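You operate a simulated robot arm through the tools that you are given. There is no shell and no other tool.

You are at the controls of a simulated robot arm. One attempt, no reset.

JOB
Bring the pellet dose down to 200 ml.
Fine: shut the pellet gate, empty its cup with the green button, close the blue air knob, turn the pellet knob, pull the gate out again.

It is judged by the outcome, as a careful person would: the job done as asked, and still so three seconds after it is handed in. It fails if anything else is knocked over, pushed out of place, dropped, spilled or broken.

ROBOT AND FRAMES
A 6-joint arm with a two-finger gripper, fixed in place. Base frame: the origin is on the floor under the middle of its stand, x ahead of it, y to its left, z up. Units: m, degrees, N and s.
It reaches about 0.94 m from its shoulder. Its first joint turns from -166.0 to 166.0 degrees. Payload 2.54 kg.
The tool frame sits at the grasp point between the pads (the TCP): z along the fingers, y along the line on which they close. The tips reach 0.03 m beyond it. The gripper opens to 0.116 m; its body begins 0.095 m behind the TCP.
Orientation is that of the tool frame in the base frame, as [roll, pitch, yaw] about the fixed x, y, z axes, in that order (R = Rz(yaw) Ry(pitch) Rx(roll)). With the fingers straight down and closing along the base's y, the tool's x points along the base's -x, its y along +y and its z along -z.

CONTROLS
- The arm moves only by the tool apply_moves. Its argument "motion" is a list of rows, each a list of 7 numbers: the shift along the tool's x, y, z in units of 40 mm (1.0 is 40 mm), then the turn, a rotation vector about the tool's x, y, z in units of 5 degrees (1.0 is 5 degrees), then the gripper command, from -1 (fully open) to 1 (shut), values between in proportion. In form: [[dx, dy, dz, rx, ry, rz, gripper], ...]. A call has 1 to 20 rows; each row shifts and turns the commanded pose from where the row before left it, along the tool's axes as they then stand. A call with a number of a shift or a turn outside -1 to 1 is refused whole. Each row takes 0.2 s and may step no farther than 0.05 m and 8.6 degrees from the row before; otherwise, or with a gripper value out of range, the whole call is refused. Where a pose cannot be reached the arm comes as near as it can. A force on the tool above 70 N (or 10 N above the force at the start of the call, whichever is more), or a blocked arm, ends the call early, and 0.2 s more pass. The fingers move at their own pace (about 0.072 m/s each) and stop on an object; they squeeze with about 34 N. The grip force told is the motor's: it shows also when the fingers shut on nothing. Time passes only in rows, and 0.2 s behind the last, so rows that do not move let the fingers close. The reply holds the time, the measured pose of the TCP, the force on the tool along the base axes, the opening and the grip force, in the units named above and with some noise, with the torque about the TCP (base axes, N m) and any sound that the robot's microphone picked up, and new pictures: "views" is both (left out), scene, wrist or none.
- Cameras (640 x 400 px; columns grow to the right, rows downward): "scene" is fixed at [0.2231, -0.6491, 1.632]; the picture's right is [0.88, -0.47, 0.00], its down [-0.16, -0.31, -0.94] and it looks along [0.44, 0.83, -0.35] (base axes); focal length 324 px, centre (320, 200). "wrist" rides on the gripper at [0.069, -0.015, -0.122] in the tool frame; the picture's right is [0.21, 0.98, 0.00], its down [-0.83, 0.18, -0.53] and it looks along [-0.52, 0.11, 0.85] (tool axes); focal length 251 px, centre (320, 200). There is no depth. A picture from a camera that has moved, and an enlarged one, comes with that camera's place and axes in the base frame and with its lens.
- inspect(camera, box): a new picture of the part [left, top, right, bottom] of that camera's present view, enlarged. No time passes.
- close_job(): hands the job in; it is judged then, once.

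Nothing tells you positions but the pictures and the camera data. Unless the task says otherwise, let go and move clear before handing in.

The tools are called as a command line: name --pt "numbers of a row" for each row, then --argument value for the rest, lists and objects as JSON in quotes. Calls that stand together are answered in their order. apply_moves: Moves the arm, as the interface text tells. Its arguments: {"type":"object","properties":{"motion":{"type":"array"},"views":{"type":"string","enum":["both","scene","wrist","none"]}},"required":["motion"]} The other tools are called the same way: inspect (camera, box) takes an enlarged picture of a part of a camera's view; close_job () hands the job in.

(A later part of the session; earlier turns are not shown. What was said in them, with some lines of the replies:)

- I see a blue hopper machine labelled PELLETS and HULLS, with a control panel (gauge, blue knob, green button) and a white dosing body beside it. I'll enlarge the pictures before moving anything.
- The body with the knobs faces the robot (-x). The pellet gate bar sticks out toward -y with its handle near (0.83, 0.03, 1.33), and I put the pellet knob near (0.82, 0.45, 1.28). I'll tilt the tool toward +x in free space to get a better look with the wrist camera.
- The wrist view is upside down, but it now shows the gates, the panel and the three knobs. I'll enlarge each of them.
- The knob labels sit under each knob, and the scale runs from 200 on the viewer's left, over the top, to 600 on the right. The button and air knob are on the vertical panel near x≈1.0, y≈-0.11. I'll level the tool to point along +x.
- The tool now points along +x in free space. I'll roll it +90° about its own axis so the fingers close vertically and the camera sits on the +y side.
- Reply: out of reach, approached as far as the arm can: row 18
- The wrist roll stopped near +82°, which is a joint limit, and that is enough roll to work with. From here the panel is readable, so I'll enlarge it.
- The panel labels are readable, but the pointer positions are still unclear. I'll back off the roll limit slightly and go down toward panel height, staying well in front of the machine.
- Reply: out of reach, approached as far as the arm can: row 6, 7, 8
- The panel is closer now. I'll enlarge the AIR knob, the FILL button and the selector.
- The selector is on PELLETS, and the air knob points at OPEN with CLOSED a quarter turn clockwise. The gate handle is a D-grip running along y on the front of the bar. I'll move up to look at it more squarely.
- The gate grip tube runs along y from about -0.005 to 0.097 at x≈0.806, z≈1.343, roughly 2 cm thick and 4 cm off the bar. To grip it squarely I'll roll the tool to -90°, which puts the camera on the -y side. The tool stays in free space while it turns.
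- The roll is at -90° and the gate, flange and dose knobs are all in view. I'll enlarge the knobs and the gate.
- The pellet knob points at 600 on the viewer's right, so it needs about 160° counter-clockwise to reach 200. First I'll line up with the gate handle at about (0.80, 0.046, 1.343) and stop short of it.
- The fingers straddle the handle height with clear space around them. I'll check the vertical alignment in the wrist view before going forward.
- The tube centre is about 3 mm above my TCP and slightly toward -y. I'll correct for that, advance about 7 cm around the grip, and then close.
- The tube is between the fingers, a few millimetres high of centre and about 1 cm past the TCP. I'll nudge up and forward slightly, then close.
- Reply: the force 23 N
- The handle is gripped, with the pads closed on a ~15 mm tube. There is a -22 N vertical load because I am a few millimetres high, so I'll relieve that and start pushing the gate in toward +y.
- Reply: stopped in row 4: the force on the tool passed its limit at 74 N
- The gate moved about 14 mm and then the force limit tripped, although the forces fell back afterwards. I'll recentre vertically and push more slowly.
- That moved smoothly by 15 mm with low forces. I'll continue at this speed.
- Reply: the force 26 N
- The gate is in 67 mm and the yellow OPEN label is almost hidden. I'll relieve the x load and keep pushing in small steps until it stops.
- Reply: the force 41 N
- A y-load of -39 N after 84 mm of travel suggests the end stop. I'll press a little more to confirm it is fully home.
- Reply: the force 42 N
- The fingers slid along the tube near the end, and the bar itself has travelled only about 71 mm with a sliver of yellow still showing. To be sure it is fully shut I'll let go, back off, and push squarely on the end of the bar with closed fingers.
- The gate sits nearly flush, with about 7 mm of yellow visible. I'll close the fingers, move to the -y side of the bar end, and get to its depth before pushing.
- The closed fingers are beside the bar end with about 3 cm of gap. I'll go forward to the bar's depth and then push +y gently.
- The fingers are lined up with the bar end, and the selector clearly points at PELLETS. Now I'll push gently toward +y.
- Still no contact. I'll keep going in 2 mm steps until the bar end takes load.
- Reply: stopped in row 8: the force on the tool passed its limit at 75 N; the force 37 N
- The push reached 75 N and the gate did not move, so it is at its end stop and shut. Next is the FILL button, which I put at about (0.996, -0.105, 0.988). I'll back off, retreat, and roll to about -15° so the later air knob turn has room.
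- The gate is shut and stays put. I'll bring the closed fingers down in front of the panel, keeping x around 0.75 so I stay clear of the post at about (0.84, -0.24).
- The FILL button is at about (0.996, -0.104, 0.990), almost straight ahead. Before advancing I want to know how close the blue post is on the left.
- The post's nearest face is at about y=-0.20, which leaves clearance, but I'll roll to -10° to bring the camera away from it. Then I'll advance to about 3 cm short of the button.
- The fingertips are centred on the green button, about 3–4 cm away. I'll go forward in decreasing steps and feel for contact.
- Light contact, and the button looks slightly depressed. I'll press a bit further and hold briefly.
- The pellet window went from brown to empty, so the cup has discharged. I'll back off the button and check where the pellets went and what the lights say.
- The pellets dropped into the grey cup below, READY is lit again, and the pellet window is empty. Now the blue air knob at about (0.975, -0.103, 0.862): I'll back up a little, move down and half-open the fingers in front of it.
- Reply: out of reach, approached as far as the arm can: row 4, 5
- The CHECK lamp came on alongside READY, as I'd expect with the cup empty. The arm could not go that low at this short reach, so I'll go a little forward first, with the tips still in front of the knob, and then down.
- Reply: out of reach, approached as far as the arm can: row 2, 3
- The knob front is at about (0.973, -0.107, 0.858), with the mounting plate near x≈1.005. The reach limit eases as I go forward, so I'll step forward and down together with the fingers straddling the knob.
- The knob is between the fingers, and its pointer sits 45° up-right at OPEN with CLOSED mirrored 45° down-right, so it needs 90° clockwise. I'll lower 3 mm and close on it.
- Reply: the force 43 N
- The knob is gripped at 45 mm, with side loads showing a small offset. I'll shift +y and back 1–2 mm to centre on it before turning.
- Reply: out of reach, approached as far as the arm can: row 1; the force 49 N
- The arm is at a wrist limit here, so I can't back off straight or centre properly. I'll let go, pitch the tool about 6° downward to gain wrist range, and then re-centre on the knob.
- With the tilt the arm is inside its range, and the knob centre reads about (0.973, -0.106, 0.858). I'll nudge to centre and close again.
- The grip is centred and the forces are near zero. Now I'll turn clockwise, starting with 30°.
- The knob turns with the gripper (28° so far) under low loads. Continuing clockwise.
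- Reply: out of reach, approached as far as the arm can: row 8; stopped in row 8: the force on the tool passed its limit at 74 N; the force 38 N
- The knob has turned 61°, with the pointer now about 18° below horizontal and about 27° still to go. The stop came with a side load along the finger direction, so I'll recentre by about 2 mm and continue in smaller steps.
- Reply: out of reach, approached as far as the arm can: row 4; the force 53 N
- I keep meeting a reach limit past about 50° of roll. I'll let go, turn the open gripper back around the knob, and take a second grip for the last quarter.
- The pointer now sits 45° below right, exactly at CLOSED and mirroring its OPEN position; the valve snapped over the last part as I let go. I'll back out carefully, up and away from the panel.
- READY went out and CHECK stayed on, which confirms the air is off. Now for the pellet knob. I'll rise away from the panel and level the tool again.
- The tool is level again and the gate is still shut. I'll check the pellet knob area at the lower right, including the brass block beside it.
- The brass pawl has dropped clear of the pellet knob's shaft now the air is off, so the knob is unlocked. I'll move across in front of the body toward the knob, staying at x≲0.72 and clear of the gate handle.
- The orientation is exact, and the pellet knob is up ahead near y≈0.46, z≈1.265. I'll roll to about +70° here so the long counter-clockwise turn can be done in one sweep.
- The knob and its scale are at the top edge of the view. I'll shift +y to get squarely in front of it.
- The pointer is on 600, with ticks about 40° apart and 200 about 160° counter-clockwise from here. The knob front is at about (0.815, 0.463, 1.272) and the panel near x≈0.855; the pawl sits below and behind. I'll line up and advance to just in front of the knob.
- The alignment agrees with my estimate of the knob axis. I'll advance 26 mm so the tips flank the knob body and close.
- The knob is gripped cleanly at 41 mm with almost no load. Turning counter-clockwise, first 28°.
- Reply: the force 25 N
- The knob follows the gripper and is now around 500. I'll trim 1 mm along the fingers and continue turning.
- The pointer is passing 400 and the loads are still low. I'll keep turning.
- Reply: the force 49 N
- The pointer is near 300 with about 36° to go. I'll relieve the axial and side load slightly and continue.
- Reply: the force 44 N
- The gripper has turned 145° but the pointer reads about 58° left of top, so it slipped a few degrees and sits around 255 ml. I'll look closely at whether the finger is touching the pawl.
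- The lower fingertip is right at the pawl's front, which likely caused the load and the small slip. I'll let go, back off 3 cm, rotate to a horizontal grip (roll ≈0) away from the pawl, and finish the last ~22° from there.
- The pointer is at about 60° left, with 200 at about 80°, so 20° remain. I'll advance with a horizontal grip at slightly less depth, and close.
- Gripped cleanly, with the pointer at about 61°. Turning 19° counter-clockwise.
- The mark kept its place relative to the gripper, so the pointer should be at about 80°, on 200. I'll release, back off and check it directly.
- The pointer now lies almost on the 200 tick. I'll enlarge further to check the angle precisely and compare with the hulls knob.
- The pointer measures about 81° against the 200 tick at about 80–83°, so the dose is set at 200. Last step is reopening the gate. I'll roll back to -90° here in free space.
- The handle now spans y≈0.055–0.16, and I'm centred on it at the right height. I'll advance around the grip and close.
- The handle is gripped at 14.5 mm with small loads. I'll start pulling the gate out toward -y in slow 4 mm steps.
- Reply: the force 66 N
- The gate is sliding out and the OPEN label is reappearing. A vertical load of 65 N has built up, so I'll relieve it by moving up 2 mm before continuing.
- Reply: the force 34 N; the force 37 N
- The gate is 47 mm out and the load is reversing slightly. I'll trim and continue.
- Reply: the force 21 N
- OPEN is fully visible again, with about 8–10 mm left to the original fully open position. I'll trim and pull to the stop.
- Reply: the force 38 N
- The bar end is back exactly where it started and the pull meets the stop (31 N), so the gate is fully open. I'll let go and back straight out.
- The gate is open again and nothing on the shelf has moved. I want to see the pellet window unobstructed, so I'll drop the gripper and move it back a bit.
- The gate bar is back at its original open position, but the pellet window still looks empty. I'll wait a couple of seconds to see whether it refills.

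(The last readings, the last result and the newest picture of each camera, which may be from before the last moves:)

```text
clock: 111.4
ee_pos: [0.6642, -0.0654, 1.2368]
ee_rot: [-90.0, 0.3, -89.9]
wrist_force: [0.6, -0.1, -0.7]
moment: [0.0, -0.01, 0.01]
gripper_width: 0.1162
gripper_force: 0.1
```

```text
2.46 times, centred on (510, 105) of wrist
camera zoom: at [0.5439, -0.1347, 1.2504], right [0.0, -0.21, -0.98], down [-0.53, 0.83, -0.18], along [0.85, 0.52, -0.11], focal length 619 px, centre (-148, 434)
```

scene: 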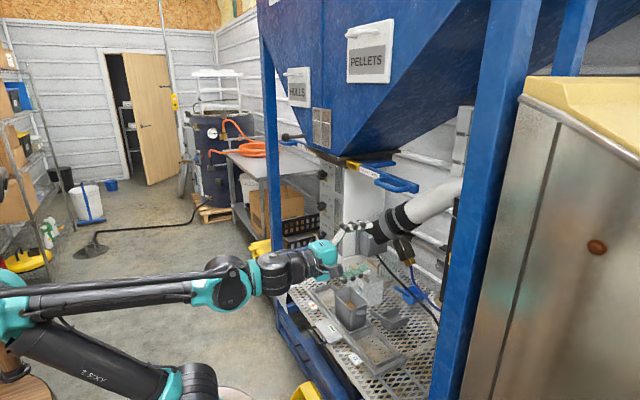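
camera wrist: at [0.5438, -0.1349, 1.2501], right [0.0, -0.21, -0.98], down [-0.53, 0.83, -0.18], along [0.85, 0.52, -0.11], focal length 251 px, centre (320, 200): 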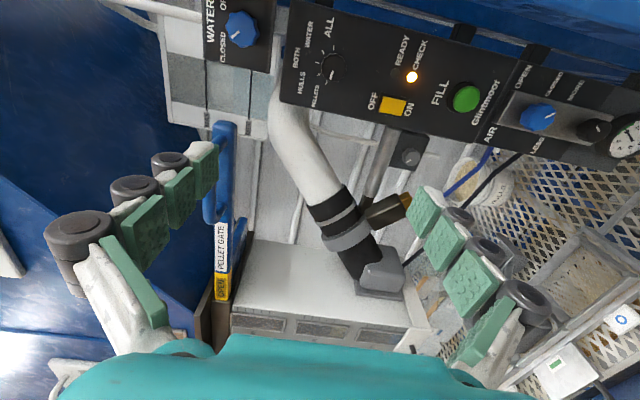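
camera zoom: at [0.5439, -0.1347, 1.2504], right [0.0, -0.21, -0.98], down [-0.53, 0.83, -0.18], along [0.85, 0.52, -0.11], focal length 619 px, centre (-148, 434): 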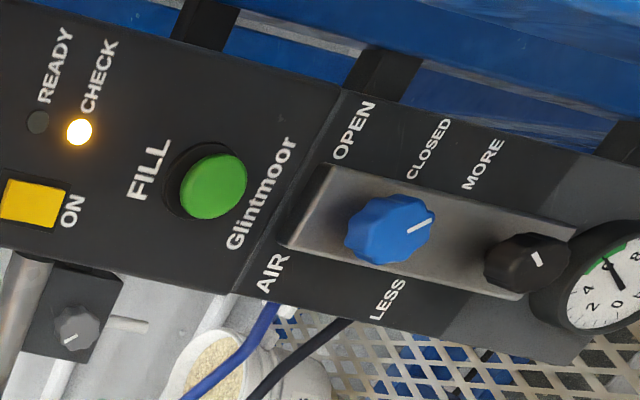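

The air knob points at CLOSED, the pellet knob at 200, and the gate bar matches its original position. The window still shows nothing, so I'll take a closer look with the wrist camera from a safe distance.

apply_moves --pt "-0.78 -0.07 -0.16 0 0 0 -1" --pt "-0.78 -0.07 -0.16 0 0 0 -1" --pt "-0.78 -0.07 -0.16 0 0 0 -1" --pt "-0.78 -0.07 -0.16 0 0 0 -1" --pt "-0.78 -0.07 -0.16 0 0 0 -1"

inspect --camera "wrist" --box '[230, 220, 410, 340]'

inspect --camera "wrist" --box '[220, 100, 300, 280]'

```text
clock: 112.6
ee_pos: [0.6314, 0.0911, 1.2516]
ee_rot: [-90.0, 0.4, -90.1]
wrist_force: [-0.1, 0.2, -0.1]
moment: [-0.03, -0.02, 0.05]
gripper_width: 0.1162
gripper_force: 0.1
camera wrist: at [0.5115, 0.0224, 1.2656], right [0.0, -0.21, -0.98], down [-0.53, 0.83, -0.18], along [0.85, 0.52, -0.11], focal length 251 px, centre (320, 200)
```

scene: 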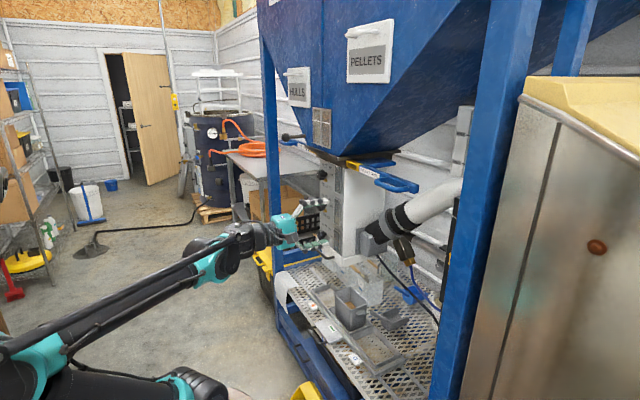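
wrist: 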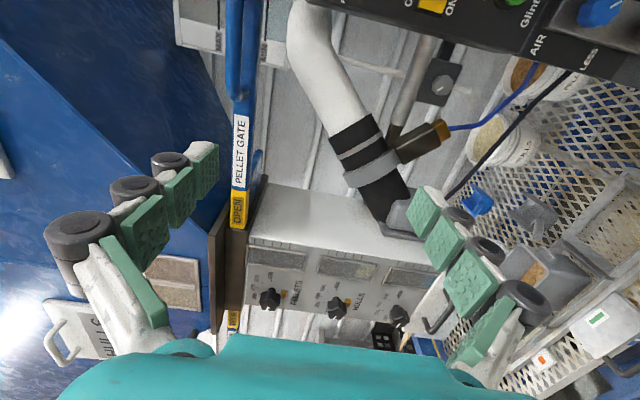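

```text
3.33 times, centred on (320, 280) of wrist
camera zoom: at [0.5115, 0.0224, 1.2656], right [0.0, -0.21, -0.98], down [-0.53, 0.83, -0.18], along [0.85, 0.52, -0.11], focal length 838 px, centre (320, -67)
```

zoom: 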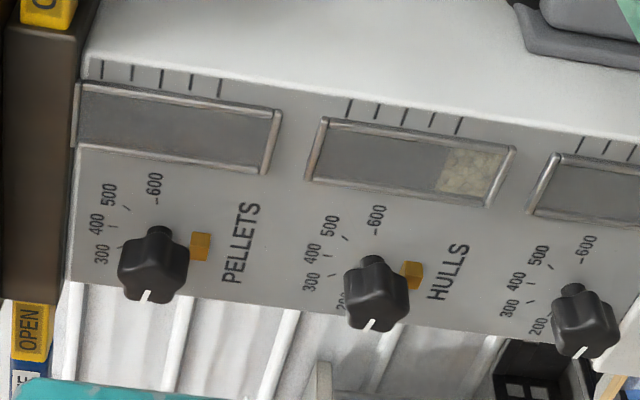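

```text
2.22 times, centred on (260, 190) of wrist
camera zoom: at [0.5115, 0.0224, 1.2656], right [0.0, -0.21, -0.98], down [-0.53, 0.83, -0.18], along [0.85, 0.52, -0.11], focal length 559 px, centre (453, 222)
```

zoom: 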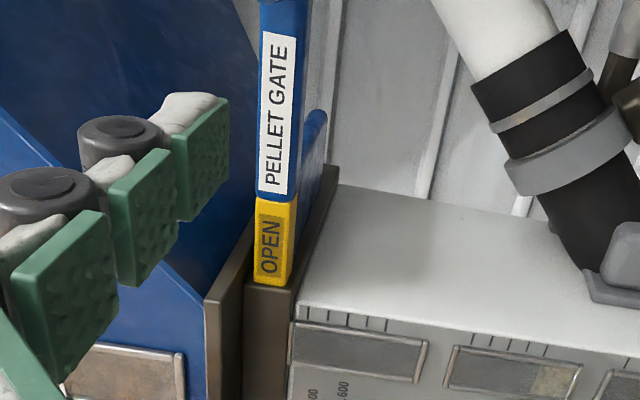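

The pellet pointer reads 200, the same as its neighbours. The window has stayed empty with the air shut off, and I was told to leave the air closed. I'll withdraw to a clear position, wait a few more seconds and check once more.

apply_moves --pt "0 0 -0.3 0 0 0 -1" --pt "0 0 0 0 0 0 -1" --pt "0 0 0 0 0 0 -1" --pt "0 0 0 0 0 0 -1" --pt "0 0 0 0 0 0 -1" --pt "0 0 0 0 0 0 -1" --pt "0 0 0 0 0 0 -1" --pt "0 0 0 0 0 0 -1" --pt "0 0 0 0 0 0 -1" --pt "0 0 0 0 0 0 -1" --pt "0 0 0 0 0 0 -1" --pt "0 0 0 0 0 0 -1" --pt "0 0 0 0 0 0 -1" --pt "0 0 0 0 0 0 -1" --pt "0 0 0 0 0 0 -1" --pt "0 0 0 0 0 0 -1"

inspect --camera "wrist" --box '[230, 220, 450, 360]'

inspect --camera "wrist" --box '[250, 280, 310, 320]'

inspect --camera "scene" --box '[280, 240, 450, 380]'

```text
clock: 116.0
ee_pos: [0.6201, 0.0913, 1.2513]
ee_rot: [-90.1, 0.4, -90.0]
wrist_force: [-1.1, -0.2, -0.4]
moment: [-0.01, -0.01, 0.0]
gripper_width: 0.1161
gripper_force: 0.0
camera wrist: at [0.499, 0.0219, 1.2653], right [0.0, -0.21, -0.98], down [-0.53, 0.83, -0.18], along [0.85, 0.52, -0.11], focal length 251 px, centre (320, 200)
```

scene: 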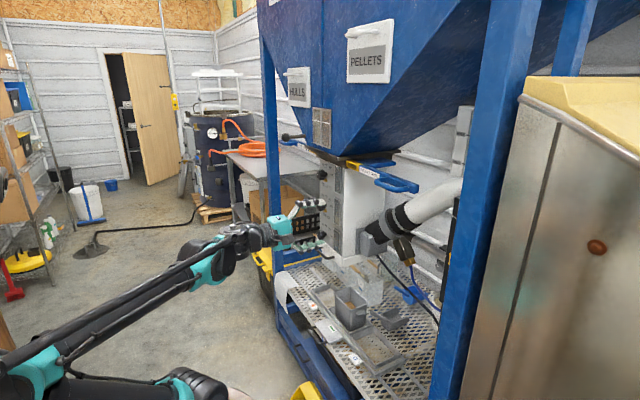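
wrist: 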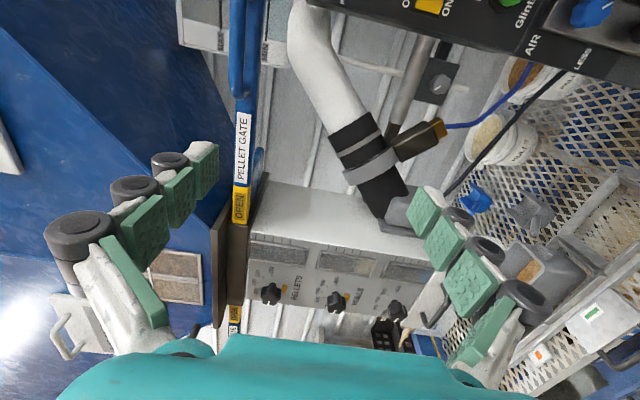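

```text
2.86 times, centred on (340, 290) of wrist
camera zoom: at [0.499, 0.0219, 1.2653], right [0.0, -0.21, -0.98], down [-0.53, 0.83, -0.18], along [0.85, 0.52, -0.11], focal length 718 px, centre (263, -57)
```

zoom: 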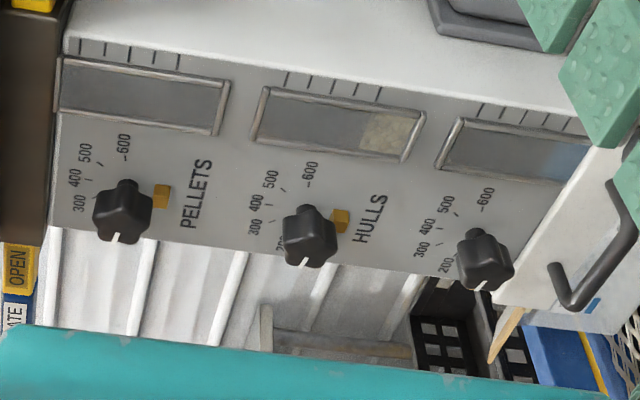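

```text
10.00 times, centred on (280, 300) of wrist
camera zoom: at [0.499, 0.0219, 1.2653], right [0.0, -0.21, -0.98], down [-0.53, 0.83, -0.18], along [0.85, 0.52, -0.11], focal length 2514 px, centre (720, -800)
```

zoom: 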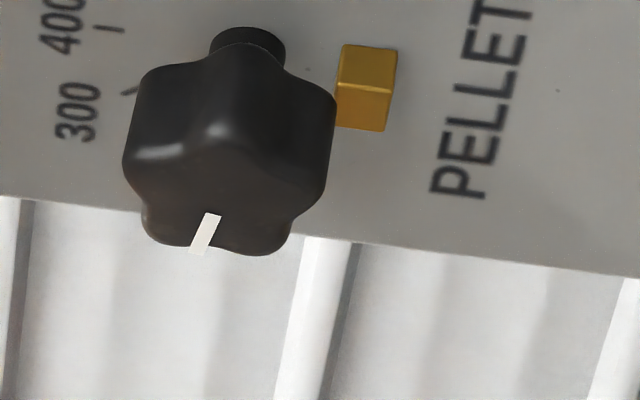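

```text
2.86 times, centred on (365, 310) of scene
camera zoom: at [0.2231, -0.6491, 1.632], right [0.88, -0.47, 0.0], down [-0.16, -0.31, -0.94], along [0.44, 0.83, -0.35], focal length 927 px, centre (191, -114)
```

zoom: 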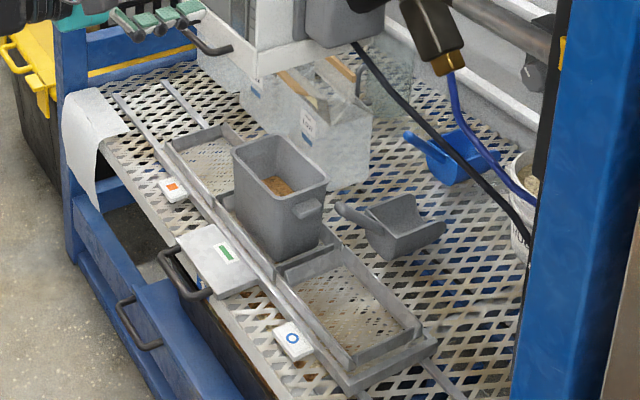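

Everything else is in place, and the three knobs, gate, air knob and bin all look right. Before handing in I want one square-on view of the pellet knob to confirm the setting, so I'll yaw the tool until the camera looks straight along +x at it.

apply_moves --pt "0 0 0 0 1 0 -1" --pt "0 0 0 0 1 0 -1" --pt "0 0 0 0 1 0 -1" --pt "0 0 0 0 1 0 -1" --pt "0 0 0 0 1 0 -1" --pt "0 0 0 0 1 0 -1" --pt "0 0 0 0 0.3 0 -1" --pt "-0.87 -0.015 -0.33 0 0 0 -1" --pt "-0.87 -0.015 -0.33 0 0 0 -1" --pt "-0.87 -0.015 -0.33 0 0 0 -1" --pt "-0.87 -0.015 -0.33 0 0 0 -1" --pt "-0.87 -0.015 -0.33 0 0 0 -1" --pt "-0.87 -0.015 -0.33 0 0 0 -1" --pt "-0.87 -0.015 -0.33 0 0 0 -1" --pt "-0.87 -0.015 -0.33 0 0 0 -1" --pt "-0.87 -0.015 -0.33 0 0 0 -1" --pt "-0.87 -0.015 -0.33 0 0 0 -1"

inspect --camera "wrist" --box '[280, 160, 360, 220]'

```text
clock: 119.6
ee_pos: [0.6863, 0.4579, 1.2602]
ee_rot: [-90.2, 0.3, -121.5]
wrist_force: [-0.5, -0.6, -0.7]
moment: [0.01, 0.03, 0.02]
gripper_width: 0.1158
gripper_force: 0.1
camera wrist: at [0.548, 0.4627, 1.2749], right [-0.11, -0.18, -0.98], down [-0.02, 0.98, -0.17], along [0.99, 0.0, -0.11], focal length 251 px, centre (320, 200)
```

scene: 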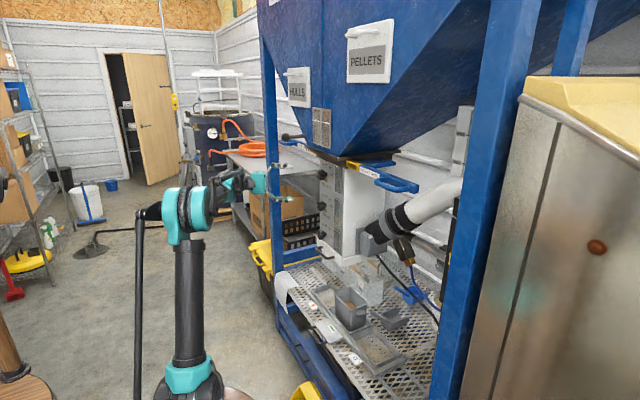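
wrist: 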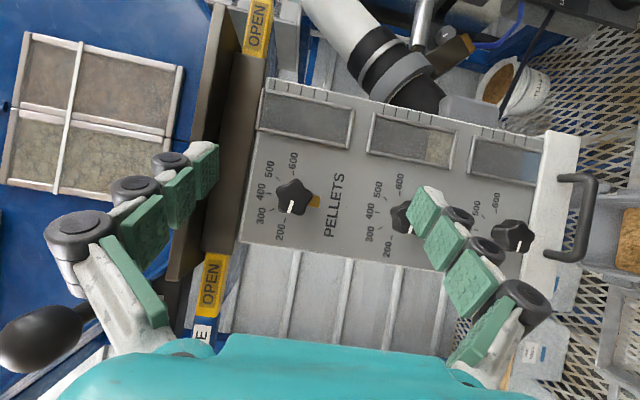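

```text
6.67 times, centred on (320, 190) of wrist
camera zoom: at [0.548, 0.4627, 1.2749], right [-0.11, -0.18, -0.98], down [-0.02, 0.98, -0.17], along [0.99, 0.0, -0.11], focal length 1676 px, centre (320, 267)
```

zoom: 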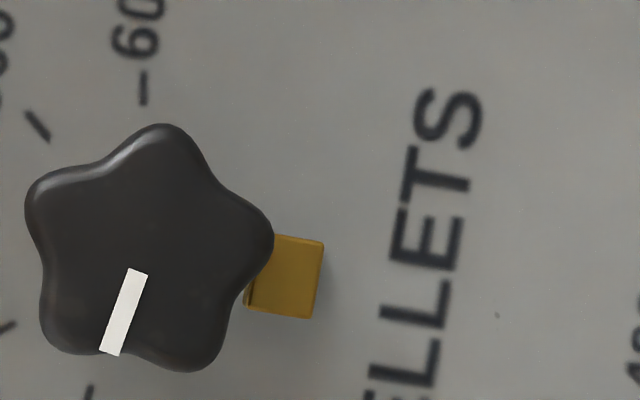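

That is a nearly square-on view. I'll enlarge so the pellet knob and its full scale are both in frame, and do the same for the hulls knob as a reference.

inspect --camera "wrist" --box '[245, 145, 341, 245]'

inspect --camera "wrist" --box '[265, 200, 315, 240]'

inspect --camera "wrist" --box '[480, 190, 540, 270]'

```text
4.00 times, centred on (293, 195) of wrist
camera zoom: at [0.548, 0.4627, 1.2749], right [-0.11, -0.18, -0.98], down [-0.02, 0.98, -0.17], along [0.99, 0.0, -0.11], focal length 1006 px, centre (428, 220)
```

zoom: 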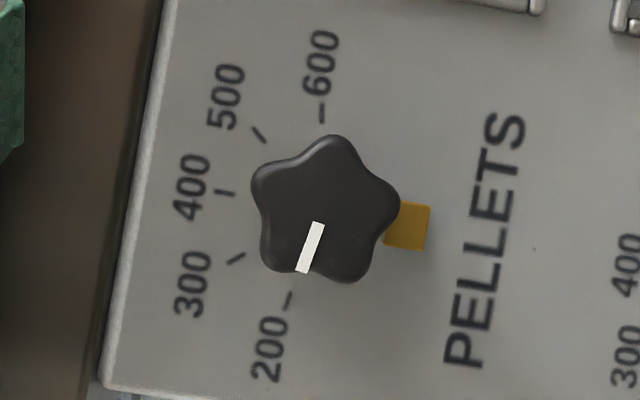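

```text
10.00 times, centred on (290, 220) of wrist
camera zoom: at [0.548, 0.4627, 1.2749], right [-0.11, -0.18, -0.98], down [-0.02, 0.98, -0.17], along [0.99, 0.0, -0.11], focal length 2514 px, centre (620, 0)
```

zoom: 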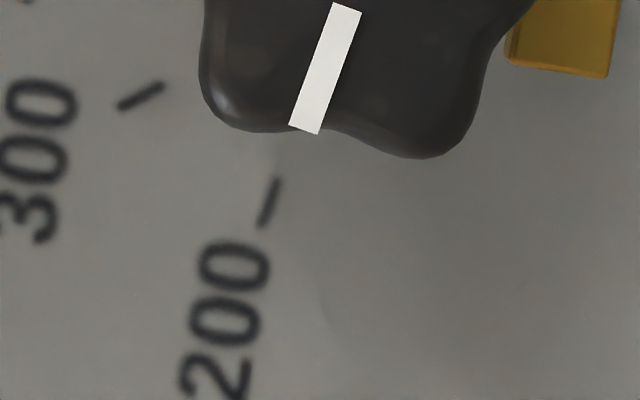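

```text
5.00 times, centred on (510, 230) of wrist
camera zoom: at [0.548, 0.4627, 1.2749], right [-0.11, -0.18, -0.98], down [-0.02, 0.98, -0.17], along [0.99, 0.0, -0.11], focal length 1257 px, centre (-630, 50)
```

zoom: 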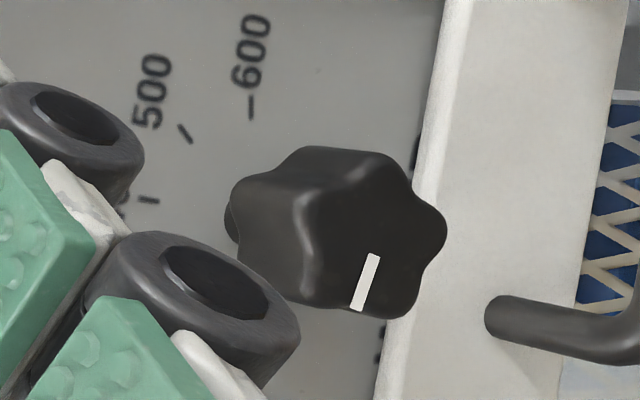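

Square-on, the white pointer is parallel to the 200 tick to within about 1°, so the pellet dose is set at 200 ml. The gate is open, the air knob is closed, the hulls knob still reads 200 and nothing else has been disturbed. I'll back off a little further and hand in.

apply_moves --pt "0.39 0 -0.64 0 0 0 -1" --pt "0.39 0 -0.64 0 0 0 -1" --pt "0 0 0 0 0 0 -1"

inspect --camera "scene" --box '[260, 120, 480, 260]'

```text
clock: 120.4
ee_pos: [0.6288, 0.457, 1.2618]
ee_rot: [-90.2, 0.3, -121.5]
wrist_force: [-0.3, 0.0, 0.3]
moment: [-0.01, -0.02, -0.01]
gripper_width: 0.1162
gripper_force: 0.1
camera wrist: at [0.4906, 0.4614, 1.2761], right [-0.11, -0.18, -0.98], down [-0.02, 0.98, -0.18], along [0.99, 0.0, -0.11], focal length 251 px, centre (320, 200)
```

scene: 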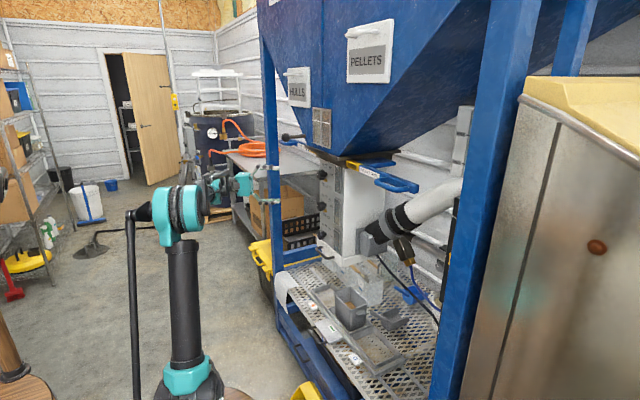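
wrist: 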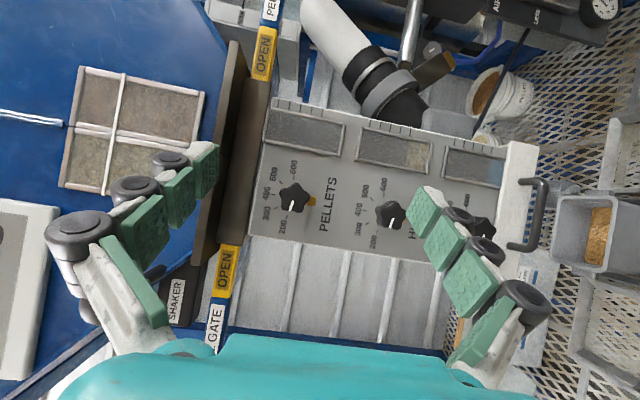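

```text
2.86 times, centred on (370, 190) of scene
camera zoom: at [0.2231, -0.6491, 1.632], right [0.88, -0.47, 0.0], down [-0.16, -0.31, -0.94], along [0.44, 0.83, -0.35], focal length 927 px, centre (177, 229)
```

zoom: 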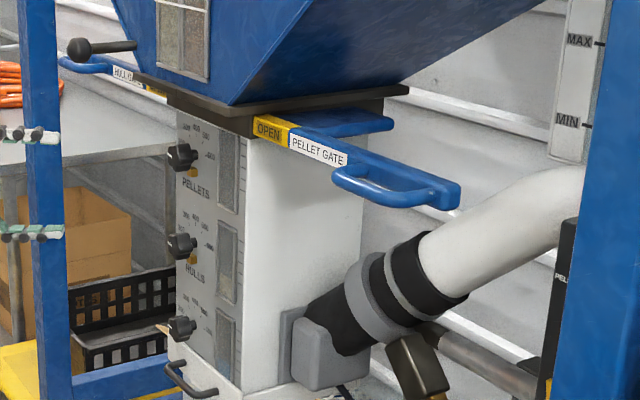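

The gate sits where it was at the start, the pellet knob is on 200, the air is closed, and the arm is clear with the gripper empty. I'm handing in.

close_job

```text
The job is handed in.
```

The pellet knob is set to 200 ml and the gate is open again, but the pellet cup has not refilled. The cup window was still empty about ten seconds after the gate reopened. I think this is because the air is off, but I didn't test that.

1. **Gate shut:** I pushed the pellet gate in to its stop.
2. **Cup emptied:** I pressed the green FILL button with the selector already on PELLETS. The pellets dropped into the grey bin on the shelf below, which is still there.
3. **Air closed:** The blue air knob points at CLOSED. The READY light went out and CHECK is lit.
4. **Dose turned down:** The pellet knob went from 600 to 200. Viewed square-on, its pointer lines up with the 200 mark to within about 1°.
5. **Gate pulled out:** It is back at its original fully open position.

I left the air closed because your steps didn't include reopening it. The hulls and bottom dose knobs, the selector and the water knob were not touched, and I saw nothing else moved or spilled. The arm is clear of the machine with the gripper empty.
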